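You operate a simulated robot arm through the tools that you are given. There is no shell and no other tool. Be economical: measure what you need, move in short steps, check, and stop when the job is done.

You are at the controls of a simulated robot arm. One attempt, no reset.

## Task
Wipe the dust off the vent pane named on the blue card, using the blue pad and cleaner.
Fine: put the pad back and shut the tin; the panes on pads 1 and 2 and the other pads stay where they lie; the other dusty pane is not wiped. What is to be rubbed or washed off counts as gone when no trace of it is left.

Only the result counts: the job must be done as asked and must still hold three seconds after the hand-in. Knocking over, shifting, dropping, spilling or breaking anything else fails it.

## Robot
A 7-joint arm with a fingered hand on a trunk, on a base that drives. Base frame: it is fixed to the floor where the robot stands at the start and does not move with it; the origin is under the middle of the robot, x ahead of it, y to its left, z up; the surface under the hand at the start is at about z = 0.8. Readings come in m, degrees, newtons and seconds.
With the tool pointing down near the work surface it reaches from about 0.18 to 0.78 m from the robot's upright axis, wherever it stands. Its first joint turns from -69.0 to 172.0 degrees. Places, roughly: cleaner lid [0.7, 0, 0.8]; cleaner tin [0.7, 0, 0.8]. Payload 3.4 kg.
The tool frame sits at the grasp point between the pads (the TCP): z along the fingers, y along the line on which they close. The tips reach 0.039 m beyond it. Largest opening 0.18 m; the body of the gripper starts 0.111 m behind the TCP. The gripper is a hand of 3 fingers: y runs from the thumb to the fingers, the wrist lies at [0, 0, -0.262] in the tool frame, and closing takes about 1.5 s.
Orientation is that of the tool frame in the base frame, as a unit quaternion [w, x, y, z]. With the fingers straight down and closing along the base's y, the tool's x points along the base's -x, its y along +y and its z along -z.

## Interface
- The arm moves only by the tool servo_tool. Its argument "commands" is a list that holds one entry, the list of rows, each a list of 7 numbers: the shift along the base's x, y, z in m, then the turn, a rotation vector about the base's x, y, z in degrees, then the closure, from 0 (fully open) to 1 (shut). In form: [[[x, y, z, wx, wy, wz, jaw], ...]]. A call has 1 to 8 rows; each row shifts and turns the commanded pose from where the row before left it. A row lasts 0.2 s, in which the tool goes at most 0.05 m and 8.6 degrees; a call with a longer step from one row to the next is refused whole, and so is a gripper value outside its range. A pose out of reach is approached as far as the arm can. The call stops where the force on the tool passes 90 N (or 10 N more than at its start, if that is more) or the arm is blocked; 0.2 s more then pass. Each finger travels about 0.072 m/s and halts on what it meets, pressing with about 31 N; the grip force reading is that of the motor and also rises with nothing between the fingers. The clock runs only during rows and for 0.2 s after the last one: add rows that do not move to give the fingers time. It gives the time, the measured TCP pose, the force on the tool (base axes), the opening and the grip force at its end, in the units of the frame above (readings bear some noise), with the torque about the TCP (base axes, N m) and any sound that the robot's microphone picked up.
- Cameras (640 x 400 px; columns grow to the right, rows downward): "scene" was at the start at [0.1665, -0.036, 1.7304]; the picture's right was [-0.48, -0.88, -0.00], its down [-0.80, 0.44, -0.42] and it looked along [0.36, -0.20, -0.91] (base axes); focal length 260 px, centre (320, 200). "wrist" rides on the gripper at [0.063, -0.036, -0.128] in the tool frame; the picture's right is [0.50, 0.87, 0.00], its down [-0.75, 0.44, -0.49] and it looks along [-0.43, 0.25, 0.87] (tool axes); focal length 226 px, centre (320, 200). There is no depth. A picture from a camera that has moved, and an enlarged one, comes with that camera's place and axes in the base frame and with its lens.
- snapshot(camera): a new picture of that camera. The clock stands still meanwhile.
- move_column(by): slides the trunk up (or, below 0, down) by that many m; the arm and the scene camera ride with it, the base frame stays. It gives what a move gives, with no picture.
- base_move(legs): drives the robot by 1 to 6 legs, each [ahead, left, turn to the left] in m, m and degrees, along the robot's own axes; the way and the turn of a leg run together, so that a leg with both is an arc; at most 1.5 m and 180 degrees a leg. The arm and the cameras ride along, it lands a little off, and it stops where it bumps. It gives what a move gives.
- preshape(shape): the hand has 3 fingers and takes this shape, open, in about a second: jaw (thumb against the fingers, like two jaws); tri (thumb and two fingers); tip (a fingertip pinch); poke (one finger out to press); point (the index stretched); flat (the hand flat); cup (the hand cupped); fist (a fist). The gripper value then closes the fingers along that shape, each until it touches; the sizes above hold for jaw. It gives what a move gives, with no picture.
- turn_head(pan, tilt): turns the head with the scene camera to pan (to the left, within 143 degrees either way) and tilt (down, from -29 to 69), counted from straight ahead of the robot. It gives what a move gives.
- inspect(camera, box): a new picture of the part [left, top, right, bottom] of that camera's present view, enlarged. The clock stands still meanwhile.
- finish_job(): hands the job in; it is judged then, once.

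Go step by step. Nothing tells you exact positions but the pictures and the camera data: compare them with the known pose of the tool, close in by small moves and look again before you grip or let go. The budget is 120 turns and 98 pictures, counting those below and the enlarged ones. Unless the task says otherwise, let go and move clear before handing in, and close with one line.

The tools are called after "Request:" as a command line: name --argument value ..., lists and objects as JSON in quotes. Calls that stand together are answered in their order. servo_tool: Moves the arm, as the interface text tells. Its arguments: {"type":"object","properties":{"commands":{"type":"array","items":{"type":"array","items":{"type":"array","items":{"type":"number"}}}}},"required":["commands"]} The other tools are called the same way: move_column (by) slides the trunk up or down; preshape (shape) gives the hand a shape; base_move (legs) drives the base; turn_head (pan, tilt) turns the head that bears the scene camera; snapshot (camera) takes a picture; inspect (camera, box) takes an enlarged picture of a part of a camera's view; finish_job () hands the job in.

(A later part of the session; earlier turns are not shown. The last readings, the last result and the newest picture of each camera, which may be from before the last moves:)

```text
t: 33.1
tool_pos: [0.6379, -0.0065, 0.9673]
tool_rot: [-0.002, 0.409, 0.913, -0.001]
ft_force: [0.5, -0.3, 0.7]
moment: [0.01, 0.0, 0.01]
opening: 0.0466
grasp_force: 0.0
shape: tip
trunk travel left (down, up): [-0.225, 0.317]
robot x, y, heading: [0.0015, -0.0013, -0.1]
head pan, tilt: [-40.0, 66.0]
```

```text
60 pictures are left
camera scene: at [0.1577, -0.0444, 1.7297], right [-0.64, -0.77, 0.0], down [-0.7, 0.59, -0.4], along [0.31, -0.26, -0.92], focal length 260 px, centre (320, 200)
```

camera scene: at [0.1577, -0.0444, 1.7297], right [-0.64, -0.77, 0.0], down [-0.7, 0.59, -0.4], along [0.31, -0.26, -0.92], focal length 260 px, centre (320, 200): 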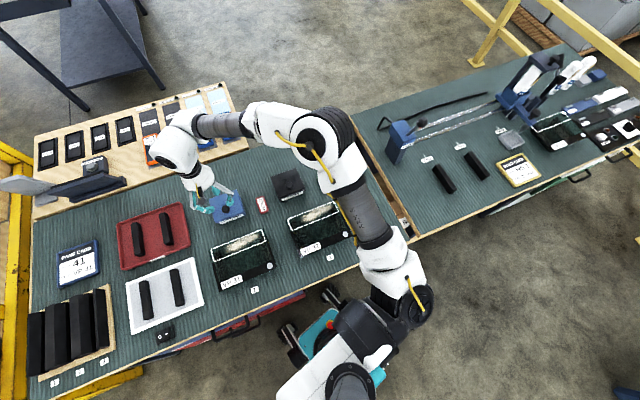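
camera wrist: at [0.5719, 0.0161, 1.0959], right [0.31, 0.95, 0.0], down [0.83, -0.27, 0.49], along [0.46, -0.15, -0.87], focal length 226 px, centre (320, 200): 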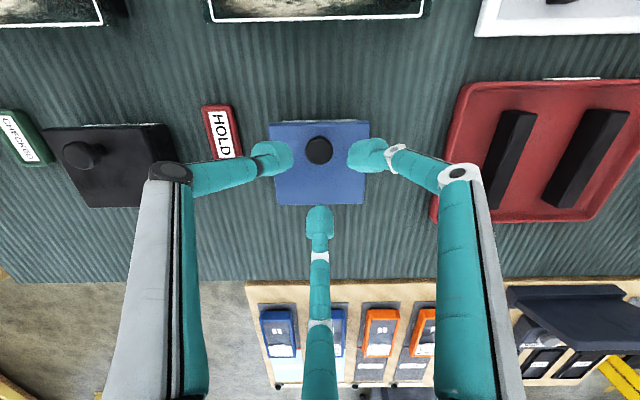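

Hand now lines up with the tin. Descend on the knob and grip.

Request:
servo_tool --commands '[[[-0.001, 0.002, -0.03, 0, 0, 0, 0.76], [0, 0, -0.025, 0, 0, 0, 0.76], [0, 0, -0.017, 0, 0, 0, 0.76], [0, 0, 0, 0, 0, 0, 0.76], [0, 0, 0, 0, 0, 0, 1], [0, 0, 0, 0, 0, 0, 1], [0, 0, 0, 0, 0, 0, 1]]]'

Request:
servo_tool --commands '[[[0.001, 0, 0.006, 0, 0, 0, 1], [0.002, -0.001, 0.006, 0, 0, 0, 1], [0.004, -0.0013, 0.006, 0, 0, 0, 1], [0.005, -0.0016, 0.006, 0, 0, 0, 1], [0.006, -0.002, 0.006, 0, 0, 0, 1], [0, 0, 0, 0, 0, 0, 1]]]'

Request:
inspect --camera "scene" --box '[170, 140, 290, 240]'

```text
t: 34.7
tool_pos: [0.6404, -0.0016, 0.8931]
tool_rot: [-0.003, 0.407, 0.913, -0.002]
ft_force: [1.1, -2.6, 0.7]
moment: [0.1, -0.16, 0.05]
opening: 0.0112
grasp_force: 31.4
shape: tip
trunk travel left (down, up): [-0.225, 0.317]
robot x, y, heading: [-0.0037, -0.0003, -0.1]
head pan, tilt: [-40.0, 66.0]
```

```text
t: 36.1
tool_pos: [0.6564, -0.0094, 0.9229]
tool_rot: [-0.003, 0.407, 0.914, -0.002]
ft_force: [-11.4, -8.1, -7.1]
moment: [-0.4, 1.19, 0.1]
opening: 0.0109
grasp_force: 31.0
shape: tip
trunk travel left (down, up): [-0.225, 0.317]
robot x, y, heading: [0.0058, -0.002, -0.1]
head pan, tilt: [-40.0, 66.0]
```

```text
4.00 times, centred on (230, 190) of scene
camera zoom: at [0.159, -0.0483, 1.7294], right [-0.64, -0.77, 0.0], down [-0.7, 0.59, -0.4], along [0.31, -0.26, -0.92], focal length 1039 px, centre (680, 240)
```

zoom: 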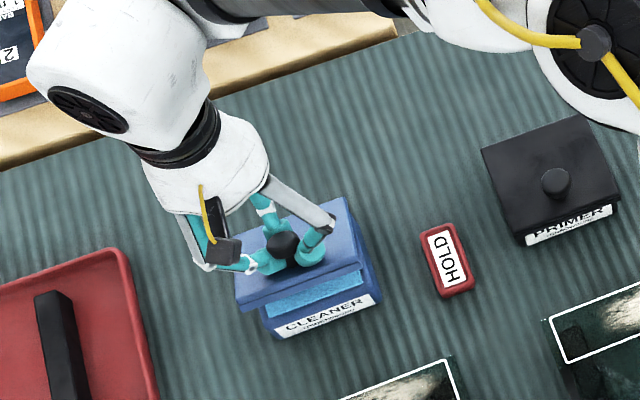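

Request:
servo_tool --commands '[[[0.005, -0.0016, 0.004, 0, 0, 0, 1], [0.006, -0.002, 0.004, 0, 0, 0, 1], [0.006, -0.002, 0.004, 0, 0, 0, 1], [0.007, -0.002, 0.003, 0, 0, 0, 1], [0.007, -0.002, 0.002, 0, 0, 0, 1], [0, 0, 0, 0, 0, 0, 1]]]'

Request:
inspect --camera "scene" --box '[170, 140, 290, 240]'

```text
t: 37.5
tool_pos: [0.691, -0.0181, 0.9367]
tool_rot: [-0.003, 0.408, 0.913, -0.002]
ft_force: [3.3, -7.7, -26.7]
moment: [-0.18, -0.04, 0.03]
opening: 0.0062
grasp_force: 31.7
shape: tip
trunk travel left (down, up): [-0.225, 0.317]
robot x, y, heading: [-0.0035, 0.002, 0.0]
head pan, tilt: [-40.0, 66.0]
```

```text
4.00 times, centred on (230, 190) of scene
camera zoom: at [0.1675, -0.0485, 1.7283], right [-0.64, -0.77, 0.0], down [-0.7, 0.59, -0.4], along [0.3, -0.26, -0.92], focal length 1039 px, centre (680, 240)
```

zoom: 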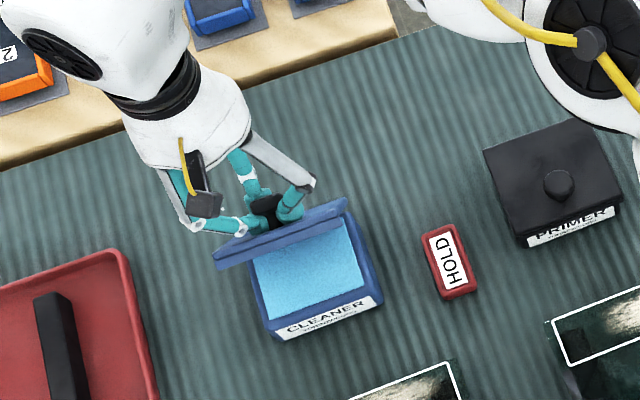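

Request:
servo_tool --commands '[[[0.008, -0.0025, -0.001, 0, 0, 0, 1], [0.008, -0.0025, -0.001, 0, 0, 0, 1], [0.008, -0.0025, -0.001, 0, 0, 0, 1], [0.008, -0.0025, -0.002, 0, 0, 0, 1], [0.008, -0.0025, -0.002, 0, 0, 0, 1], [0.006, -0.002, -0.003, 0, 0, 0, 1], [0, 0, 0, 0, 0, 0, 1]]]'

Request:
inspect --camera "scene" --box '[170, 140, 290, 240]'

```text
t: 39.1
tool_pos: [0.7316, -0.0278, 0.934]
tool_rot: [-0.002, 0.408, 0.913, 0.002]
ft_force: [-19.6, 14.8, 14.8]
moment: [1.27, 2.14, -1.84]
opening: 0.005
grasp_force: 31.2
shape: tip
trunk travel left (down, up): [-0.225, 0.317]
robot x, y, heading: [0.0038, 0.002, -0.2]
head pan, tilt: [-40.0, 66.0]
```

```text
4.00 times, centred on (230, 190) of scene
camera zoom: at [0.1506, -0.038, 1.7307], right [-0.64, -0.77, 0.0], down [-0.7, 0.59, -0.41], along [0.31, -0.26, -0.91], focal length 1039 px, centre (680, 240)
```

zoom: 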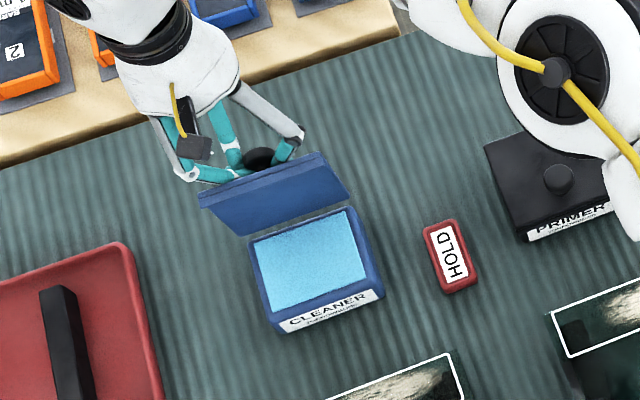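

The lid is just past vertical and meets resistance, presumably its stop. Open the fingers slightly and see whether it stays.

Request:
servo_tool --commands '[[[0.002, -0.0006, 0, 0, 0, 0, 0.92], [0, 0, 0, 0, 0, 0, 0.86], [0, 0, 0, 0, 0, 0, 0.82], [0, 0, 0, 0, 0, 0, 0.82]]]'

Request:
inspect --camera "scene" --box '[170, 140, 290, 240]'

Request:
snapshot --camera "wrist"

```text
t: 40.1
tool_pos: [0.737, -0.0309, 0.9281]
tool_rot: [-0.002, 0.407, 0.913, -0.003]
ft_force: [0.7, 0.6, -0.4]
moment: [-0.04, 0.02, 0.0]
opening: 0.0321
grasp_force: 0.0
shape: tip
trunk travel left (down, up): [-0.225, 0.317]
robot x, y, heading: [0.0013, 0.0025, 0.0]
head pan, tilt: [-40.0, 66.0]
```

```text
4.00 times, centred on (230, 190) of scene
camera zoom: at [0.1611, -0.0406, 1.7293], right [-0.64, -0.77, 0.0], down [-0.7, 0.59, -0.4], along [0.31, -0.26, -0.92], focal length 1039 px, centre (680, 240)
```

zoom: 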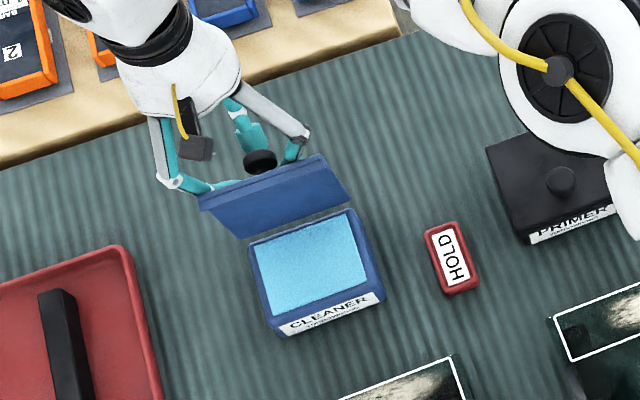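

```text
55 pictures are left
camera wrist: at [0.67, -0.0074, 1.058], right [0.31, 0.95, -0.01], down [0.83, -0.27, 0.49], along [0.46, -0.16, -0.87], focal length 226 px, centre (320, 200)
```

wrist: 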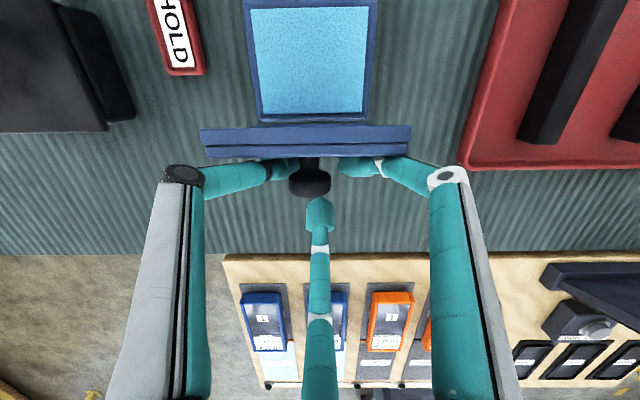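

The lid stands free. Rise straight up slowly without opening further.

Request:
servo_tool --commands '[[[0, 0, 0.005, 0, 0, 0, 0.81], [0, 0, 0.01, 0, 0, 0, 0.81], [0.001, 0, 0.02, 0, 0, 0, 0.81], [0.001, 0, 0.03, 0, 0, 0, 0.81], [0, 0, 0.04, 0, 0, 0, 0.81], [0, 0, 0.04, 0, 0, 0, 0.81]]]'

Request:
inspect --camera "scene" --box '[170, 140, 290, 240]'

```text
t: 41.5
tool_pos: [0.741, -0.0322, 1.0755]
tool_rot: [-0.001, 0.407, 0.913, -0.002]
ft_force: [-0.8, 0.7, -0.2]
moment: [0.0, 0.02, 0.01]
opening: 0.034
grasp_force: 0.0
shape: tip
trunk travel left (down, up): [-0.225, 0.317]
robot x, y, heading: [0.0006, -0.0022, -0.1]
head pan, tilt: [-40.0, 66.0]
```

```text
4.00 times, centred on (230, 190) of scene
camera zoom: at [0.1589, -0.043, 1.7296], right [-0.64, -0.77, 0.0], down [-0.7, 0.59, -0.4], along [0.31, -0.26, -0.92], focal length 1039 px, centre (680, 240)
```

zoom: 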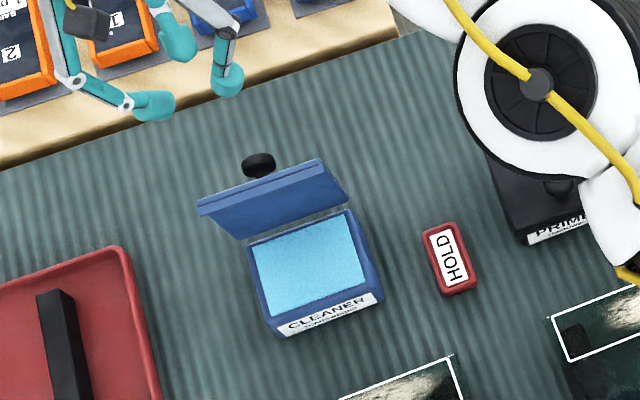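

The lid stays open. Now go up and over to the blue pad near (0.22, -0.39).

Request:
servo_tool --commands '[[[-0.02, 0, 0.03, 0, 0, 0, 0.5], [-0.035, -0.015, 0.02, 0, 0, 0, 0.3], [-0.04, -0.025, 0.01, 0, 0, 0, 0.2], [-0.04, -0.025, 0, 0, 0, 0, 0.2], [-0.04, -0.025, 0, 0, 0, 0, 0.2], [-0.04, -0.025, 0, 0, 0, 0, 0.2], [-0.04, -0.025, 0, 0, 0, 0, 0.2], [-0.04, -0.025, 0, 0, 0, 0, 0.2]]]'

Request:
servo_tool --commands '[[[-0.035, -0.03, 0, 0, 0, 0, 0.2], [-0.035, -0.03, 0, 0, 0, 0, 0.2], [-0.035, -0.03, 0, 0, 0, 0, 0.2], [-0.035, -0.03, 0, 0, 0, 0, 0.2], [-0.03, -0.03, 0, 0, 0, 0, 0.2], [0, -0.02, 0, 0, 0, 0, 0.2]]]'

Request:
snapshot --camera "wrist"

Request:
turn_head --pan -55 --tilt 69

Request:
snapshot --camera "scene"

```text
t: 43.3
tool_pos: [0.4579, -0.2045, 1.1344]
tool_rot: [-0.005, 0.406, 0.914, -0.002]
ft_force: [-0.2, 0.5, 0.3]
moment: [0.02, 0.02, 0.01]
opening: 0.1437
grasp_force: 0.1
shape: tip
out of reach, approached as far as the arm can: row 8
trunk travel left (down, up): [-0.225, 0.317]
robot x, y, heading: [-0.0001, -0.0019, -0.1]
head pan, tilt: [-40.0, 66.0]
```

```text
t: 44.7
tool_pos: [0.3727, -0.3689, 1.1236]
tool_rot: [-0.002, 0.408, 0.913, -0.001]
ft_force: [0.8, 0.1, -0.1]
moment: [0.0, 0.0, -0.02]
opening: 0.144
grasp_force: 0.0
shape: tip
out of reach, approached as far as the arm can: row 1, 2, 3, 4, 5, 6
trunk travel left (down, up): [-0.225, 0.317]
robot x, y, heading: [0.0032, 0.0011, 0.2]
head pan, tilt: [-40.0, 66.0]
```

```text
53 pictures are left
camera wrist: at [0.3069, -0.3469, 1.2519], right [0.31, 0.95, 0.0], down [0.83, -0.27, 0.49], along [0.46, -0.15, -0.87], focal length 226 px, centre (320, 200)
```

wrist: 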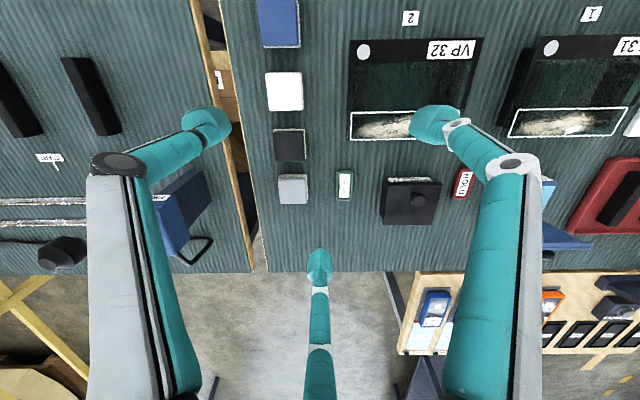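

```text
t: 45.5
tool_pos: [0.3738, -0.3695, 1.123]
tool_rot: [-0.002, 0.408, 0.913, -0.003]
ft_force: [0.2, 0.2, 0.4]
moment: [0.04, 0.0, 0.0]
opening: 0.1438
grasp_force: 0.0
shape: tip
trunk travel left (down, up): [-0.225, 0.317]
robot x, y, heading: [-0.0004, 0.0033, -0.1]
head pan, tilt: [-55.0, 68.8]
```

```text
52 pictures are left
camera scene: at [0.1425, -0.0579, 1.7269], right [-0.82, -0.57, 0.0], down [-0.54, 0.77, -0.36], along [0.21, -0.29, -0.93], focal length 260 px, centre (320, 200)
```

scene: 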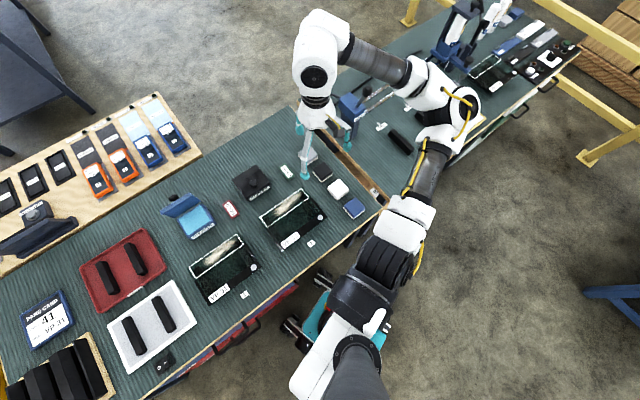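

The blue pad is at about (0.225, -0.385), roughly 6 cm square. I'll check how the jaw shape closes for gripping a square block.

Request:
preshape --shape "jaw"

Request:
servo_tool --commands '[[[0, 0, 0, 0, 0, 0, 0.55], [0, 0, 0, 0, 0, 0, 0.55], [0, 0, 0, 0, 0, 0, 0.55], [0, 0, 0, 0, 0, 0, 0.55], [0, 0, 0, 0, 0, 0, 0.55]]]'

Request:
snapshot --camera "wrist"

Request:
inspect --camera "scene" --box '[300, 150, 400, 230]'

```text
t: 46.4
tool_pos: [0.3745, -0.3685, 1.1228]
tool_rot: [-0.003, 0.408, 0.913, -0.002]
ft_force: [-0.1, -0.5, 0.3]
moment: [-0.05, 0.0, 0.01]
opening: 0.18
grasp_force: 0.0
shape: jaw
trunk travel left (down, up): [-0.225, 0.317]
robot x, y, heading: [0.0029, 0.0014, -0.2]
head pan, tilt: [-55.0, 68.8]
```

```text
t: 47.6
tool_pos: [0.3739, -0.3693, 1.1225]
tool_rot: [-0.003, 0.408, 0.913, -0.002]
ft_force: [0.5, 0.8, -0.1]
moment: [0.04, -0.02, -0.02]
opening: 0.0819
grasp_force: 0.0
shape: jaw
trunk travel left (down, up): [-0.225, 0.317]
robot x, y, heading: [-0.0027, -0.0021, -0.1]
head pan, tilt: [-55.0, 68.8]
```

```text
51 pictures are left
camera wrist: at [0.3071, -0.3467, 1.2521], right [0.31, 0.95, 0.0], down [0.83, -0.27, 0.49], along [0.46, -0.15, -0.87], focal length 226 px, centre (320, 200)
```

wrist: 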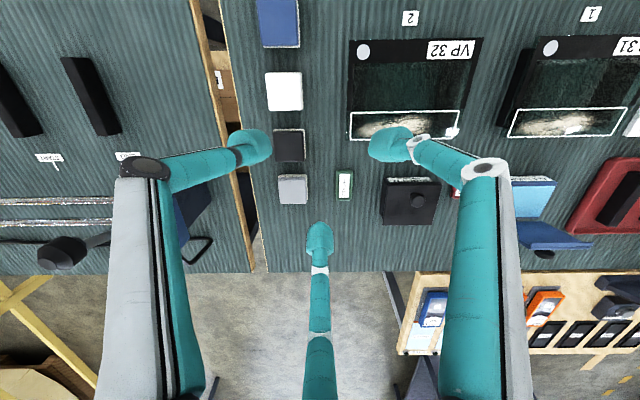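

```text
5.00 times, centred on (350, 190) of scene
camera zoom: at [0.1425, -0.0578, 1.7269], right [-0.82, -0.57, 0.0], down [-0.54, 0.77, -0.36], along [0.21, -0.29, -0.93], focal length 1298 px, centre (170, 250)
```

zoom: 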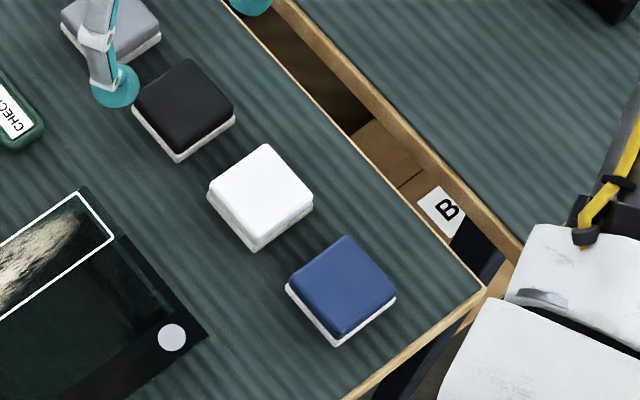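

Both shapes close radially in three directions. I'll turn the hand +60° so no finger needs the narrow gap to the white pad, and move above the blue pad.

Request:
servo_tool --commands '[[[0, 0, -0.03, 0, 0, 8, 0.4], [0, 0, -0.03, 0, 0, 8, 0.4], [-0.02, 0, -0.03, 0, 0, 8, 0.4], [-0.03, -0.004, -0.03, 0, 0, 8, 0.4], [-0.03, -0.004, -0.02, 0, 0, 8, 0.4], [-0.03, -0.004, -0.02, 0, 0, 8, 0.4], [-0.03, -0.004, 0, 0, 0, 8, 0.4], [-0.01, 0, 0, 0, 0, 4, 0.4]]]'

Request:
snapshot --camera "wrist"

Request:
snapshot --camera "scene"

```text
t: 49.4
tool_pos: [0.2238, -0.3872, 0.9632]
tool_rot: [-0.001, -0.106, 0.994, -0.002]
ft_force: [0.0, 0.0, -0.6]
moment: [0.03, 0.02, -0.01]
opening: 0.1074
grasp_force: 0.0
shape: jaw
trunk travel left (down, up): [-0.225, 0.317]
robot x, y, heading: [0.0009, 0.0019, 0.1]
head pan, tilt: [-55.0, 68.8]
```

```text
49 pictures are left
camera wrist: at [0.1712, -0.4342, 1.0911], right [-0.67, 0.74, 0.0], down [0.65, 0.59, 0.49], along [0.36, 0.33, -0.87], focal length 226 px, centre (320, 200)
```

wrist: 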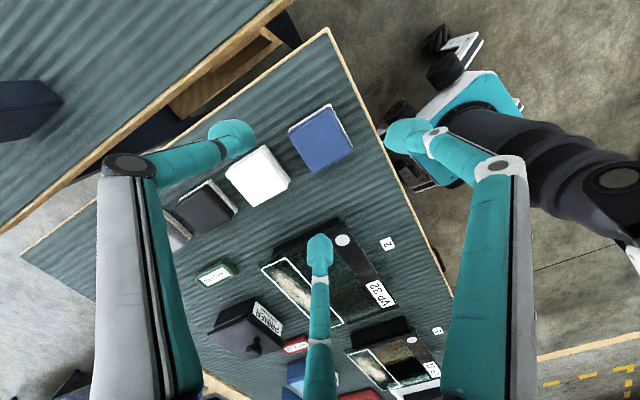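

```text
48 pictures are left
camera scene: at [0.1401, -0.0567, 1.7271], right [-0.82, -0.57, 0.0], down [-0.54, 0.77, -0.36], along [0.21, -0.29, -0.93], focal length 260 px, centre (320, 200)
```

scene: 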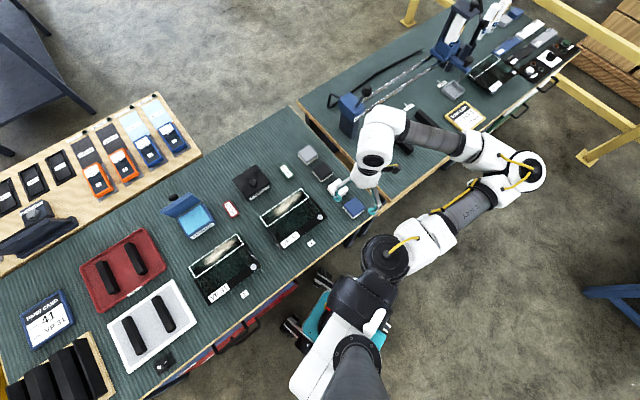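

Pad centre is about (0.219, -0.390). Correct and descend partway, then check.

Request:
servo_tool --commands '[[[-0.002, -0.001, -0.02, 0, 0, 0, 0.45], [-0.002, -0.0015, -0.03, 0, 0, 0, 0.45], [0, 0, -0.03, 0, 0, 0, 0.45], [0, 0, 0, 0, 0, 0, 0.45]]]'

Request:
inspect --camera "wrist" --box '[200, 60, 460, 260]'

Request:
inspect --camera "scene" --box '[310, 160, 400, 230]'

```text
t: 50.4
tool_pos: [0.2203, -0.3907, 0.8812]
tool_rot: [0.0, -0.104, 0.995, -0.002]
ft_force: [-0.4, -0.6, -0.2]
moment: [-0.02, -0.02, -0.04]
opening: 0.0996
grasp_force: 0.1
shape: jaw
trunk travel left (down, up): [-0.225, 0.317]
robot x, y, heading: [-0.0002, -0.0023, -0.2]
head pan, tilt: [-55.0, 68.8]
```

```text
2.00 times, centred on (330, 160) of wrist
camera zoom: at [0.1668, -0.4382, 1.0101], right [-0.67, 0.74, 0.0], down [0.65, 0.58, 0.49], along [0.36, 0.32, -0.87], focal length 452 px, centre (300, 280)
```

zoom: 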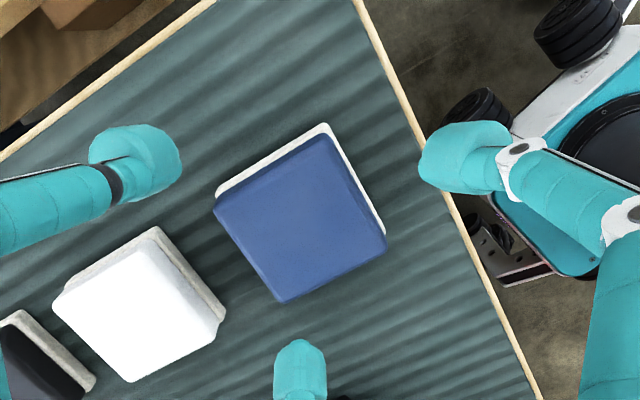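

```text
5.71 times, centred on (355, 195) of scene
camera zoom: at [0.1397, -0.0576, 1.7271], right [-0.82, -0.57, 0.0], down [-0.53, 0.77, -0.36], along [0.21, -0.29, -0.93], focal length 1484 px, centre (120, 229)
```

zoom: 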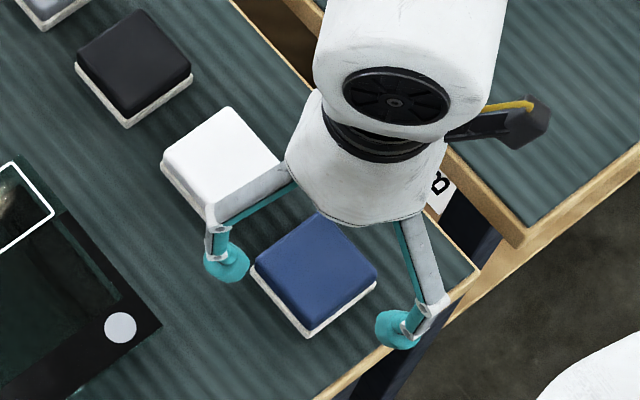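

Centred well. Descend so the tips sit at about z 0.816 and close.

Request:
servo_tool --commands '[[[0, 0, -0.015, 0, 0, 0, 0.45], [0, 0, -0.011, 0, 0, 0, 0.45], [0, 0, 0, 0, 0, 0, 0.6], [0, 0, 0, 0, 0, 0, 0.8], [0, 0, 0, 0, 0, 0, 0.9], [0, 0, 0, 0, 0, 0, 0.9], [0, 0, 0, 0, 0, 0, 0.9]]]'

Request:
inspect --camera "wrist" --box '[200, 60, 460, 260]'

```text
t: 52.0
tool_pos: [0.2201, -0.39, 0.8551]
tool_rot: [0.001, -0.104, 0.995, -0.002]
ft_force: [-0.1, -0.2, 0.0]
moment: [-0.01, -0.05, -0.01]
opening: 0.0589
grasp_force: 31.1
shape: jaw
trunk travel left (down, up): [-0.225, 0.317]
robot x, y, heading: [0.0008, 0.0007, 0.0]
head pan, tilt: [-55.0, 68.8]
```

```text
2.00 times, centred on (330, 160) of wrist
camera zoom: at [0.1676, -0.4372, 0.9842], right [-0.67, 0.74, 0.0], down [0.65, 0.58, 0.49], along [0.36, 0.33, -0.87], focal length 452 px, centre (300, 280)
```

zoom: 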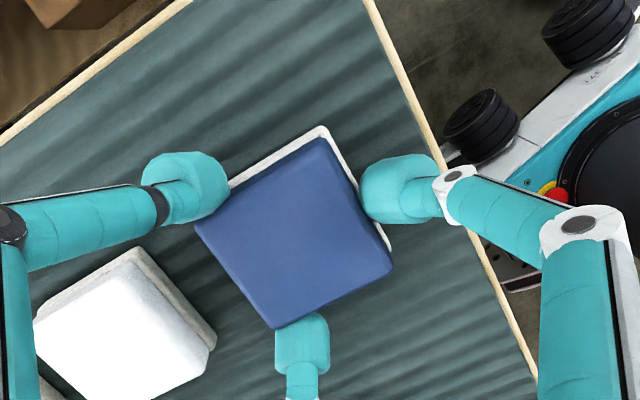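

Firm grip; home pose is TCP (0.220, -0.390, 0.855), yaw +12°. Lift.

Request:
servo_tool --commands '[[[0, 0, 0.01, 0, 0, 0, 0.9], [0, 0, 0.03, 0, 0, 0, 0.9], [0, 0, 0.04, 0, 0, 0, 0.9], [0, 0, 0.04, 0, 0, 0, 0.9], [0, 0, 0.03, 0, 0, 0, 0.9]]]'

Request:
snapshot --camera "wrist"

```text
t: 53.2
tool_pos: [0.2202, -0.3893, 1.0065]
tool_rot: [-0.001, -0.106, 0.994, -0.002]
ft_force: [-0.8, -0.8, -1.0]
moment: [-0.02, -0.01, 0.0]
opening: 0.0591
grasp_force: 30.8
shape: jaw
trunk travel left (down, up): [-0.225, 0.317]
robot x, y, heading: [-0.001, 0.0025, 0.1]
head pan, tilt: [-55.0, 68.8]
```

```text
44 pictures are left
camera wrist: at [0.167, -0.4361, 1.1342], right [-0.67, 0.74, 0.0], down [0.65, 0.58, 0.49], along [0.36, 0.32, -0.87], focal length 226 px, centre (320, 200)
```

wrist: 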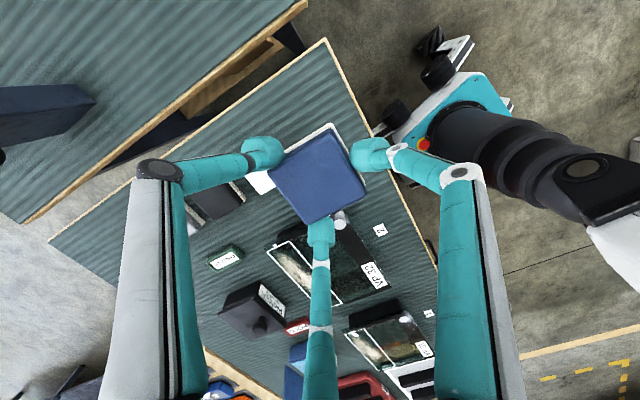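

The pad is held. Now carry it over to the open tin, centre about (0.655, -0.010), staying high.

Request:
servo_tool --commands '[[[0.03, 0.03, 0.02, 0, 0, 0, 0.9], [0.035, 0.031, 0.01, 0, 0, 0, 0.9], [0.035, 0.031, 0, 0, 0, 0, 0.9], [0.035, 0.031, 0, 0, 0, 0, 0.9], [0.035, 0.031, 0, 0, 0, 0, 0.9], [0.035, 0.031, 0, 0, 0, 0, 0.9], [0.035, 0.031, 0, 0, 0, 0, 0.9], [0.035, 0.031, 0, 0, 0, 0, 0.9]]]'

Request:
servo_tool --commands '[[[0.035, 0.031, 0, 0, 0, 0, 0.9], [0.035, 0.031, 0, 0, 0, 0, 0.9], [0.035, 0.031, 0, 0, 0, 0, 0.9], [0.035, 0.031, 0, 0, 0, 0, 0.9], [0.012, 0.008, 0, 0, 0, 0, 0.9], [0, 0, 0, 0, 0, 0, 0.9]]]'

Request:
snapshot --camera "wrist"

Request:
turn_head --pan -40 --tilt 66

Request:
inspect --camera "scene" --box '[170, 140, 290, 240]'

```text
t: 55.0
tool_pos: [0.4971, -0.1393, 1.035]
tool_rot: [-0.004, -0.103, 0.995, -0.002]
ft_force: [0.4, -0.9, -0.2]
moment: [-0.01, 0.01, 0.02]
opening: 0.0586
grasp_force: 31.1
shape: jaw
trunk travel left (down, up): [-0.225, 0.317]
robot x, y, heading: [0.0001, 0.0011, -0.2]
head pan, tilt: [-55.0, 68.8]
```

```text
t: 56.4
tool_pos: [0.5762, -0.0895, 1.0224]
tool_rot: [-0.001, -0.104, 0.995, -0.002]
ft_force: [0.3, -0.2, 0.0]
moment: [0.01, 0.0, -0.02]
opening: 0.058
grasp_force: 30.9
shape: jaw
out of reach, approached as far as the arm can: row 2, 3, 4, 5
trunk travel left (down, up): [-0.225, 0.317]
robot x, y, heading: [-0.0035, -0.001, -0.1]
head pan, tilt: [-55.0, 68.8]
```

```text
43 pictures are left
camera wrist: at [0.5225, -0.1359, 1.1511], right [-0.67, 0.74, 0.0], down [0.65, 0.58, 0.49], along [0.36, 0.32, -0.87], focal length 226 px, centre (320, 200)
```

wrist: 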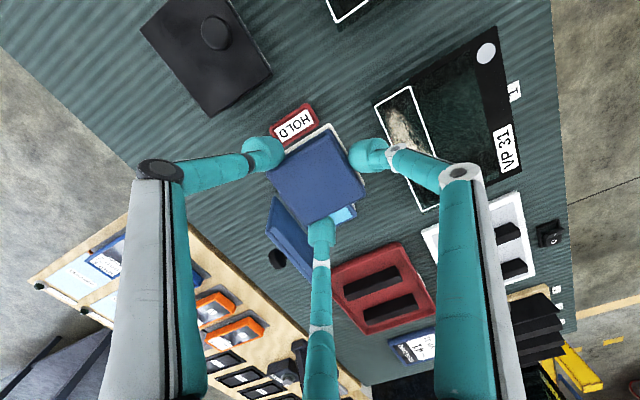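

```text
t: 57.2
tool_pos: [0.5749, -0.0886, 1.0217]
tool_rot: [0.0, -0.104, 0.995, -0.002]
ft_force: [0.8, 0.4, -0.4]
moment: [-0.01, 0.03, 0.04]
opening: 0.058
grasp_force: 31.3
shape: jaw
trunk travel left (down, up): [-0.225, 0.317]
robot x, y, heading: [0.0003, -0.0028, 0.0]
head pan, tilt: [-40.0, 66.0]
```

```text
4.00 times, centred on (230, 190) of scene
camera zoom: at [0.1589, -0.0463, 1.7295], right [-0.64, -0.77, 0.0], down [-0.7, 0.59, -0.4], along [0.31, -0.26, -0.92], focal length 1039 px, centre (680, 240)
```

zoom: 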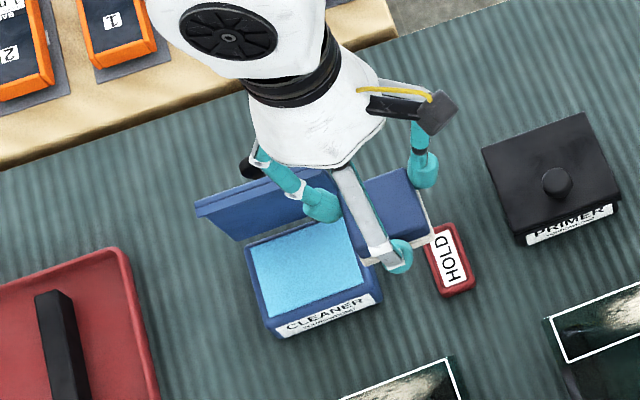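

Out of reach with this hand yaw, and a finger is near the lid. I'll back off and turn the hand by −90° (the pad stays square to the tin).

Request:
servo_tool --commands '[[[-0.04, -0.01, 0.02, 0, 0, 0, 0.9], [-0.03, -0.01, 0.01, 0, 0, -8, 0.9], [0, 0, 0, 0, 0, -8, 0.9], [0, 0, 0, 0, 0, -8, 0.9], [0, 0, 0, 0, 0, -8, 0.9], [0, 0, 0, 0, 0, -8, 0.9], [0, 0, 0, 0, 0, -8, 0.9], [0, 0, 0, 0, 0, -8, 0.9]]]'

Request:
servo_tool --commands '[[[0, 0, 0, 0, 0, -8, 0.9], [0, 0, 0, 0, 0, -8, 0.9], [0, 0, 0, 0, 0, -8, 0.9], [0, 0, 0, 0, 0, -8, 0.9], [0, 0, 0, 0, 0, -2, 0.9]]]'

Request:
snapshot --camera "scene"

```text
t: 59.0
tool_pos: [0.5049, -0.1435, 1.0563]
tool_rot: [-0.004, 0.373, 0.928, 0.002]
ft_force: [0.8, 0.9, -0.2]
moment: [0.03, -0.03, 0.0]
opening: 0.0581
grasp_force: 31.2
shape: jaw
out of reach, approached as far as the arm can: row 8
trunk travel left (down, up): [-0.225, 0.317]
robot x, y, heading: [-0.0011, 0.0015, 0.0]
head pan, tilt: [-40.0, 66.0]
```

```text
t: 60.2
tool_pos: [0.5186, -0.3328, 1.0682]
tool_rot: [-0.006, 0.627, 0.779, 0.003]
ft_force: [-0.7, -0.6, -0.7]
moment: [0.01, 0.01, -0.01]
opening: 0.058
grasp_force: 31.2
shape: jaw
out of reach, approached as far as the arm can: row 1, 2, 3, 4, 5
trunk travel left (down, up): [-0.225, 0.317]
robot x, y, heading: [0.0002, -0.0007, 0.1]
head pan, tilt: [-40.0, 66.0]
```

```text
41 pictures are left
camera scene: at [0.1571, -0.0495, 1.7295], right [-0.64, -0.77, 0.0], down [-0.7, 0.59, -0.4], along [0.31, -0.26, -0.92], focal length 260 px, centre (320, 200)
```

scene: 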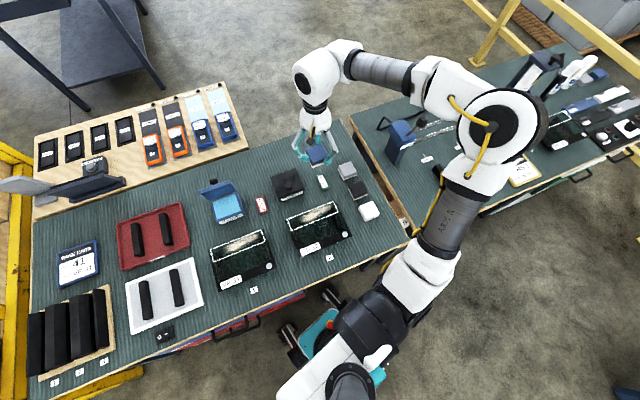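

The wrist's range is limited at those yaws. I'll use yaw 0, which reached the tin earlier, and return toward it.

Request:
servo_tool --commands '[[[0, 0.01, 0, 0, 0, 8.5, 0.9], [0, 0.02, 0, 0, 0, 8.5, 0.9], [0, 0.03, 0, 0, 0, 8.5, 0.9], [0, 0.03, 0, 0, 0, 8.5, 0.9], [0, 0.03, 0, 0, 0, 8.5, 0.9], [0, 0.03, 0, 0, 0, 8.5, 0.9], [0, 0.03, 0, 0, 0, 8.5, 0.9], [0, 0.03, 0, 0, 0, 8.5, 0.9]]]'

Request:
servo_tool --commands '[[[0.01, 0.02, 0, 0, 0, 8.5, 0.9], [0.01, 0.02, 0, 0, 0, 1.5, 0.9], [0.01, 0.02, 0, 0, 0, 0, 0.9]]]'

Request:
snapshot --camera "scene"

```text
t: 62.0
tool_pos: [0.5193, -0.1196, 1.0676]
tool_rot: [-0.003, 0.087, 0.996, -0.002]
ft_force: [-0.1, -0.5, -1.0]
moment: [-0.01, -0.01, 0.01]
opening: 0.0579
grasp_force: 30.9
shape: jaw
trunk travel left (down, up): [-0.225, 0.317]
robot x, y, heading: [-0.0006, 0.0032, 0.1]
head pan, tilt: [-40.0, 66.0]
```

```text
t: 62.8
tool_pos: [0.5391, -0.0802, 1.0669]
tool_rot: [0.0, 0.001, 1.0, -0.002]
ft_force: [-0.5, 0.5, -0.7]
moment: [-0.02, -0.03, 0.02]
opening: 0.0575
grasp_force: 31.1
shape: jaw
out of reach, approached as far as the arm can: row 3
trunk travel left (down, up): [-0.225, 0.317]
robot x, y, heading: [0.0012, -0.0037, 0.1]
head pan, tilt: [-40.0, 66.0]
```

```text
40 pictures are left
camera scene: at [0.1568, -0.0463, 1.7299], right [-0.64, -0.77, 0.0], down [-0.7, 0.59, -0.4], along [0.31, -0.26, -0.92], focal length 260 px, centre (320, 200)
```

scene: 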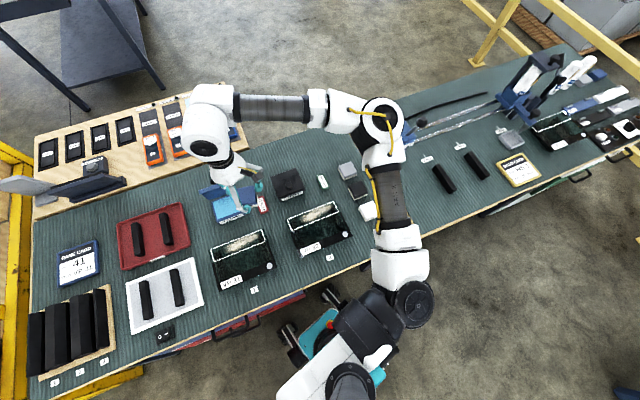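

Positive yaw hits a wrist limit this far left. Driving the base left by 0.25 m will give the arm a better angle, so first raise and retract.

Request:
servo_tool --commands '[[[-0.03, -0.02, 0.02, 0, 0, 4, 0.9], [-0.03, -0.02, 0.02, 0, 0, 4, 0.9], [-0.02, -0.02, 0.02, 0, 0, 4, 0.9], [0, 0, 0, 0, 0, 0, 0.9]]]'

Request:
base_move --legs '[[0, 0.12, 0]]'

Request:
base_move --legs '[[0, 0.13, 0]]'

Request:
snapshot --camera "scene"

```text
t: 63.8
tool_pos: [0.4613, -0.1401, 1.1244]
tool_rot: [-0.003, -0.104, 0.995, -0.001]
ft_force: [0.5, -1.0, -1.7]
moment: [0.02, -0.02, 0.01]
opening: 0.0578
grasp_force: 30.9
shape: jaw
trunk travel left (down, up): [-0.225, 0.317]
robot x, y, heading: [0.0007, -0.0029, 0.1]
head pan, tilt: [-40.0, 66.0]
```

```text
t: 65.0
tool_pos: [0.4604, -0.0511, 1.1202]
tool_rot: [-0.002, -0.104, 0.995, 0.012]
ft_force: [1.5, 0.1, -0.9]
moment: [0.08, 0.05, -0.01]
opening: 0.0575
grasp_force: 31.1
shape: jaw
trunk travel left (down, up): [-0.225, 0.317]
robot x, y, heading: [-0.0048, 0.1128, 0.4]
head pan, tilt: [-40.0, 66.0]
```

```text
t: 66.3
tool_pos: [0.4566, 0.0976, 1.1261]
tool_rot: [0.001, -0.103, 0.995, 0.003]
ft_force: [0.0, -1.0, -0.7]
moment: [0.0, 0.02, -0.03]
opening: 0.0576
grasp_force: 31.1
shape: jaw
trunk travel left (down, up): [-0.225, 0.317]
robot x, y, heading: [-0.0038, 0.2409, 0.4]
head pan, tilt: [-40.0, 66.0]
```

```text
39 pictures are left
camera scene: at [0.1544, 0.1752, 1.7289], right [-0.64, -0.77, -0.01], down [-0.7, 0.59, -0.39], along [0.31, -0.25, -0.92], focal length 260 px, centre (320, 200)
```

scene: 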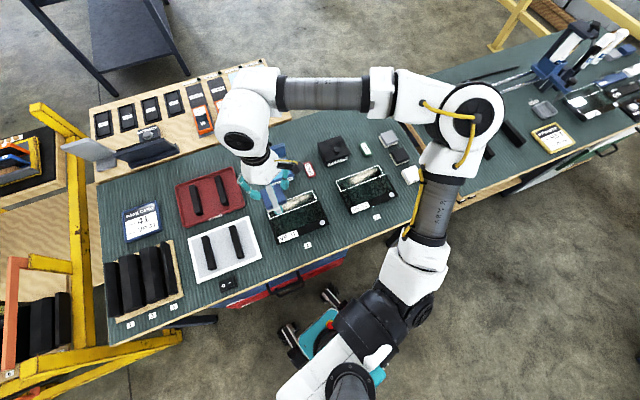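

Base is at y≈0.24. Now go above the tin at yaw +12.

Request:
servo_tool --commands '[[[0.03, -0.03, -0.01, 0, 0, 0, 0.9], [0.035, -0.03, -0.015, 0, 0, 0, 0.9], [0.035, -0.025, -0.02, 0, 0, 0, 0.9], [0.035, -0.02, -0.02, 0, 0, 0, 0.9], [0.035, -0.007, -0.02, 0, 0, 0, 0.9], [0.022, 0, 0, 0, 0, 0, 0.9], [0, 0, 0, 0, 0, 0, 0.9]]]'

Request:
snapshot --camera "wrist"

Request:
inspect --camera "scene" --box '[200, 110, 340, 227]'

```text
t: 67.9
tool_pos: [0.6434, -0.0104, 1.0415]
tool_rot: [0.002, -0.103, 0.995, 0.0]
ft_force: [-0.6, -0.6, -1.3]
moment: [0.08, 0.01, -0.01]
opening: 0.0573
grasp_force: 30.6
shape: jaw
trunk travel left (down, up): [-0.225, 0.317]
robot x, y, heading: [-0.0008, 0.2388, 0.1]
head pan, tilt: [-40.0, 66.0]
```

```text
38 pictures are left
camera wrist: at [0.5905, -0.0575, 1.17], right [-0.67, 0.75, 0.0], down [0.65, 0.58, 0.49], along [0.37, 0.33, -0.87], focal length 226 px, centre (320, 200)
```

wrist: 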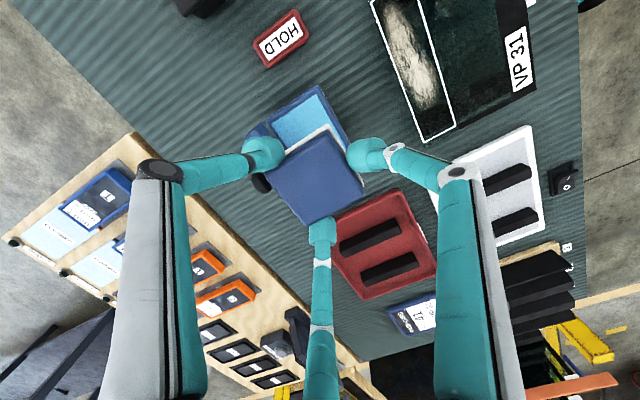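

```text
3.42 times, centred on (270, 168) of scene
camera zoom: at [0.1553, 0.1832, 1.7293], right [-0.64, -0.77, 0.0], down [-0.7, 0.59, -0.4], along [0.31, -0.25, -0.92], focal length 888 px, centre (491, 308)
```

zoom: 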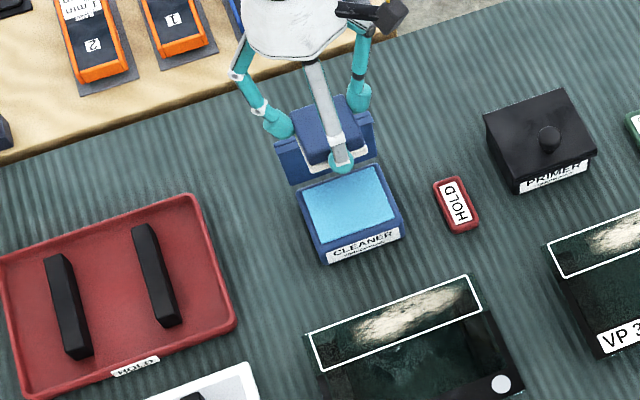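

In position above the tin. Lower the pad toward the fluid in steps.

Request:
servo_tool --commands '[[[0.003, -0.0015, -0.03, 0, 0, 0, 0.9], [0.003, -0.0015, -0.03, 0, 0, 0, 0.9], [0, 0, -0.03, 0, 0, 0, 0.9], [0, 0, -0.03, 0, 0, 0, 0.9], [0, 0, -0.01, 0, 0, 0, 0.9], [0, 0, 0, 0, 0, 0, 0.9]]]'

Request:
inspect --camera "scene" --box '[240, 140, 320, 200]'

Request:
inspect --camera "wrist" --box '[200, 60, 460, 260]'

```text
t: 69.3
tool_pos: [0.6499, 0.0009, 0.9149]
tool_rot: [0.0, -0.104, 0.995, -0.006]
ft_force: [-0.3, 0.4, -0.1]
moment: [0.03, 0.01, 0.0]
opening: 0.0574
grasp_force: 31.3
shape: jaw
trunk travel left (down, up): [-0.225, 0.317]
robot x, y, heading: [-0.0031, 0.2399, 0.3]
head pan, tilt: [-40.0, 66.0]
```

```text
6.67 times, centred on (280, 170) of scene
camera zoom: at [0.1561, 0.2034, 1.7297], right [-0.64, -0.77, 0.0], down [-0.7, 0.58, -0.4], along [0.31, -0.26, -0.91], focal length 1731 px, centre (587, 400)
```

zoom: 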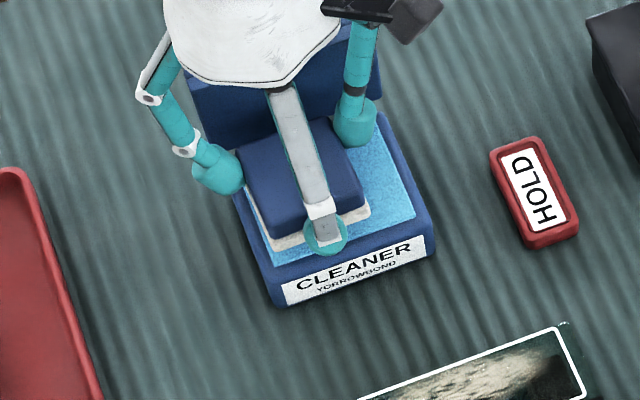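

```text
2.00 times, centred on (330, 160) of wrist
camera zoom: at [0.5976, -0.0442, 1.0439], right [-0.67, 0.74, -0.01], down [0.65, 0.59, 0.49], along [0.37, 0.32, -0.87], focal length 452 px, centre (300, 280)
```

zoom: 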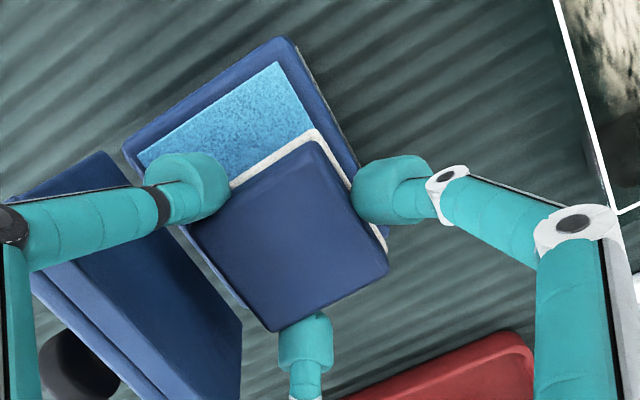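

The pad sits ~18 mm too far left; shift it to the tin's middle, then look again.

Request:
servo_tool --commands '[[[-0.001, -0.009, 0, 0, 0, 0, 0.9], [-0.001, -0.009, 0, 0, 0, 0, 0.9], [0, 0, -0.006, 0, 0, 0, 0.9], [0, 0, 0, 0, 0, 0, 0.9]]]'

Request:
inspect --camera "scene" --box '[240, 140, 320, 200]'

```text
t: 70.3
tool_pos: [0.6489, -0.0195, 0.9072]
tool_rot: [0.001, -0.103, 0.995, -0.004]
ft_force: [-1.2, -0.3, -0.6]
moment: [0.05, 0.01, -0.02]
opening: 0.0573
grasp_force: 31.1
shape: jaw
trunk travel left (down, up): [-0.225, 0.317]
robot x, y, heading: [-0.0024, 0.2365, 0.4]
head pan, tilt: [-40.0, 66.0]
```

```text
6.67 times, centred on (280, 170) of scene
camera zoom: at [0.1559, 0.1937, 1.7295], right [-0.64, -0.77, 0.0], down [-0.7, 0.59, -0.4], along [0.31, -0.26, -0.92], focal length 1731 px, centre (587, 400)
```

zoom: 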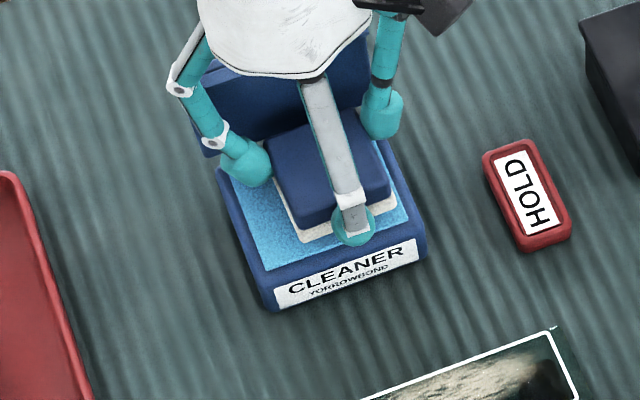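

Well placed now. Lower until light contact.

Request:
servo_tool --commands '[[[0, 0, -0.004, 0, 0, 0, 0.9], [0, 0, -0.004, 0, 0, 0, 0.9], [0, 0, -0.003, 0, 0, 0, 0.9], [0, 0, 0, 0, 0, 0, 0.9]]]'

Request:
inspect --camera "scene" --box '[240, 140, 320, 200]'

```text
t: 71.3
tool_pos: [0.6497, -0.02, 0.8956]
tool_rot: [0.001, -0.104, 0.995, -0.005]
ft_force: [0.6, 0.5, 1.2]
moment: [0.0, -0.02, 0.03]
opening: 0.0574
grasp_force: 30.7
shape: jaw
trunk travel left (down, up): [-0.225, 0.317]
robot x, y, heading: [-0.0019, 0.2412, 0.3]
head pan, tilt: [-40.0, 66.0]
```

```text
6.67 times, centred on (280, 170) of scene
camera zoom: at [0.1558, 0.1948, 1.7295], right [-0.64, -0.77, 0.0], down [-0.7, 0.59, -0.4], along [0.31, -0.26, -0.92], focal length 1731 px, centre (587, 400)
```

zoom: 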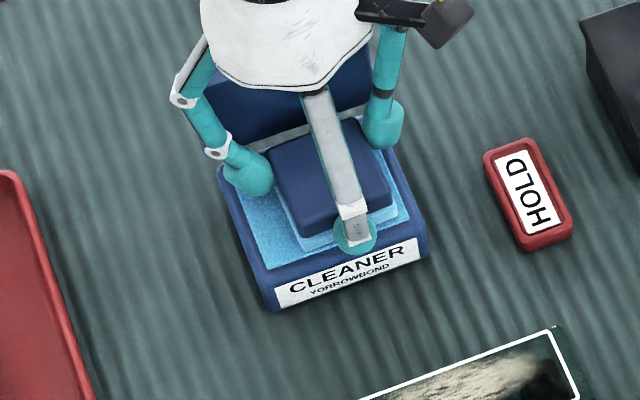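

The felt turned light blue, so it is loaded with cleaner. Lift it out and measure the dust strip on VP 31.

Request:
servo_tool --commands '[[[0, 0, -0.001, 0, 0, 0, 0.9], [0, 0, 0.01, 0, 0, 0, 0.9], [-0.002, 0, 0.03, 0, 0, 0, 0.9], [-0.01, 0, 0.04, 0, 0, 0, 0.9], [-0.02, 0.0, 0.04, 0, 0, 0, 0.9], [-0.04, 0.01, 0.02, 0, 0, 0, 0.9], [-0.04, 0.01, 0, 0, 0, 0, 0.9], [0, 0, 0, 0, 0, 0, 0.9]]]'

Request:
inspect --camera "scene" --box '[230, 160, 390, 260]'

Request:
snapshot --camera "wrist"

```text
t: 73.1
tool_pos: [0.5362, 0.0011, 1.0352]
tool_rot: [0.0, -0.103, 0.995, -0.004]
ft_force: [-0.6, -0.4, -1.0]
moment: [-0.02, 0.04, 0.0]
opening: 0.0574
grasp_force: 31.1
shape: jaw
trunk travel left (down, up): [-0.225, 0.317]
robot x, y, heading: [-0.0058, 0.2401, 0.2]
head pan, tilt: [-40.0, 66.0]
```

```text
4.00 times, centred on (310, 210) of scene
camera zoom: at [0.1562, 0.1948, 1.7293], right [-0.64, -0.77, 0.0], down [-0.7, 0.59, -0.4], along [0.31, -0.26, -0.92], focal length 1039 px, centre (360, 160)
```

zoom: 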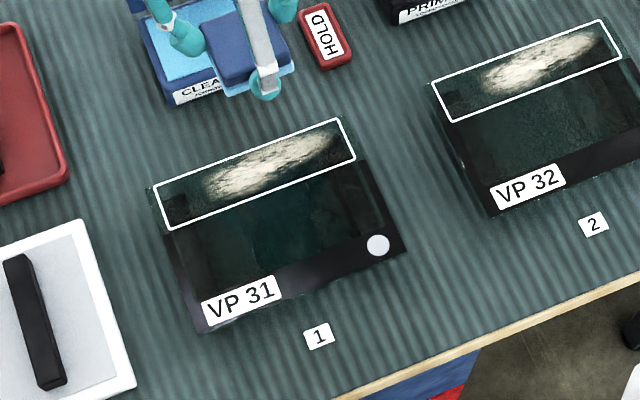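

```text
31 pictures are left
camera wrist: at [0.4833, -0.0461, 1.1645], right [-0.67, 0.74, -0.01], down [0.65, 0.59, 0.49], along [0.37, 0.32, -0.87], focal length 226 px, centre (320, 200)
```

wrist: 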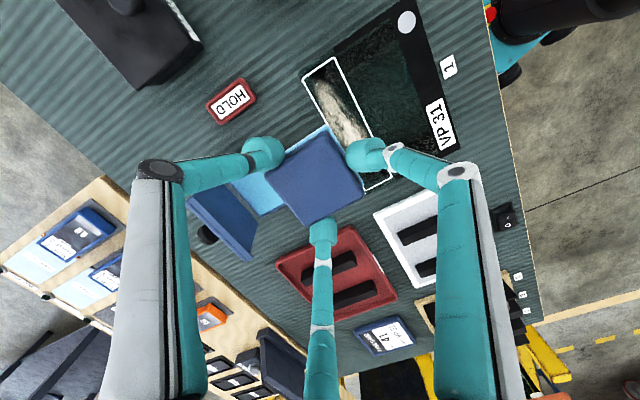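

The strip is about 0.185 × 0.046 m, centred near (0.509, 0.033), running along (0.30, 0.95), which the pad is aligned with. I'll start at its right end and lower carefully.

Request:
servo_tool --commands '[[[-0.024, -0.015, -0.02, 0, 0, 0, 0.9], [-0.023, -0.015, -0.03, 0, 0, 0, 0.9], [0, 0, -0.03, 0, 0, 0, 0.9], [0, 0, -0.03, 0, 0, 0, 0.9], [0, 0, -0.02, 0, 0, 0, 0.9], [0, 0, 0, 0, 0, 0, 0.9]]]'

Request:
inspect --camera "scene" --box '[240, 160, 340, 240]'

Request:
inspect --camera "wrist" --box '[200, 40, 460, 240]'

```text
t: 74.5
tool_pos: [0.4879, -0.0292, 0.9052]
tool_rot: [0.002, -0.104, 0.995, -0.005]
ft_force: [-0.2, 0.2, -0.9]
moment: [0.03, 0.01, -0.04]
opening: 0.0566
grasp_force: 31.5
shape: jaw
trunk travel left (down, up): [-0.225, 0.317]
robot x, y, heading: [-0.0042, 0.2404, 0.3]
head pan, tilt: [-40.0, 66.0]
```

```text
5.00 times, centred on (290, 200) of scene
camera zoom: at [0.1541, 0.1944, 1.7297], right [-0.64, -0.77, 0.0], down [-0.7, 0.59, -0.4], along [0.31, -0.26, -0.92], focal length 1298 px, centre (470, 200)
```

zoom: 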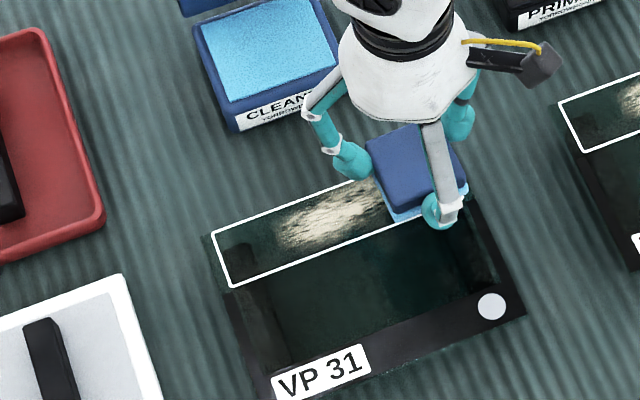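

```text
2.00 times, centred on (330, 140) of wrist
camera zoom: at [0.4354, -0.0758, 1.0348], right [-0.67, 0.74, -0.01], down [0.65, 0.59, 0.49], along [0.37, 0.32, -0.87], focal length 452 px, centre (300, 320)
```

zoom: 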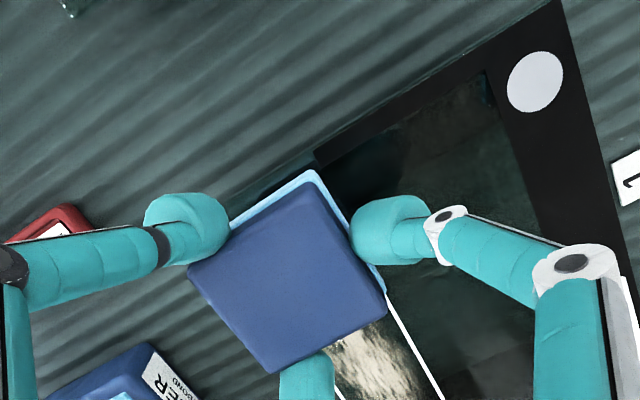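

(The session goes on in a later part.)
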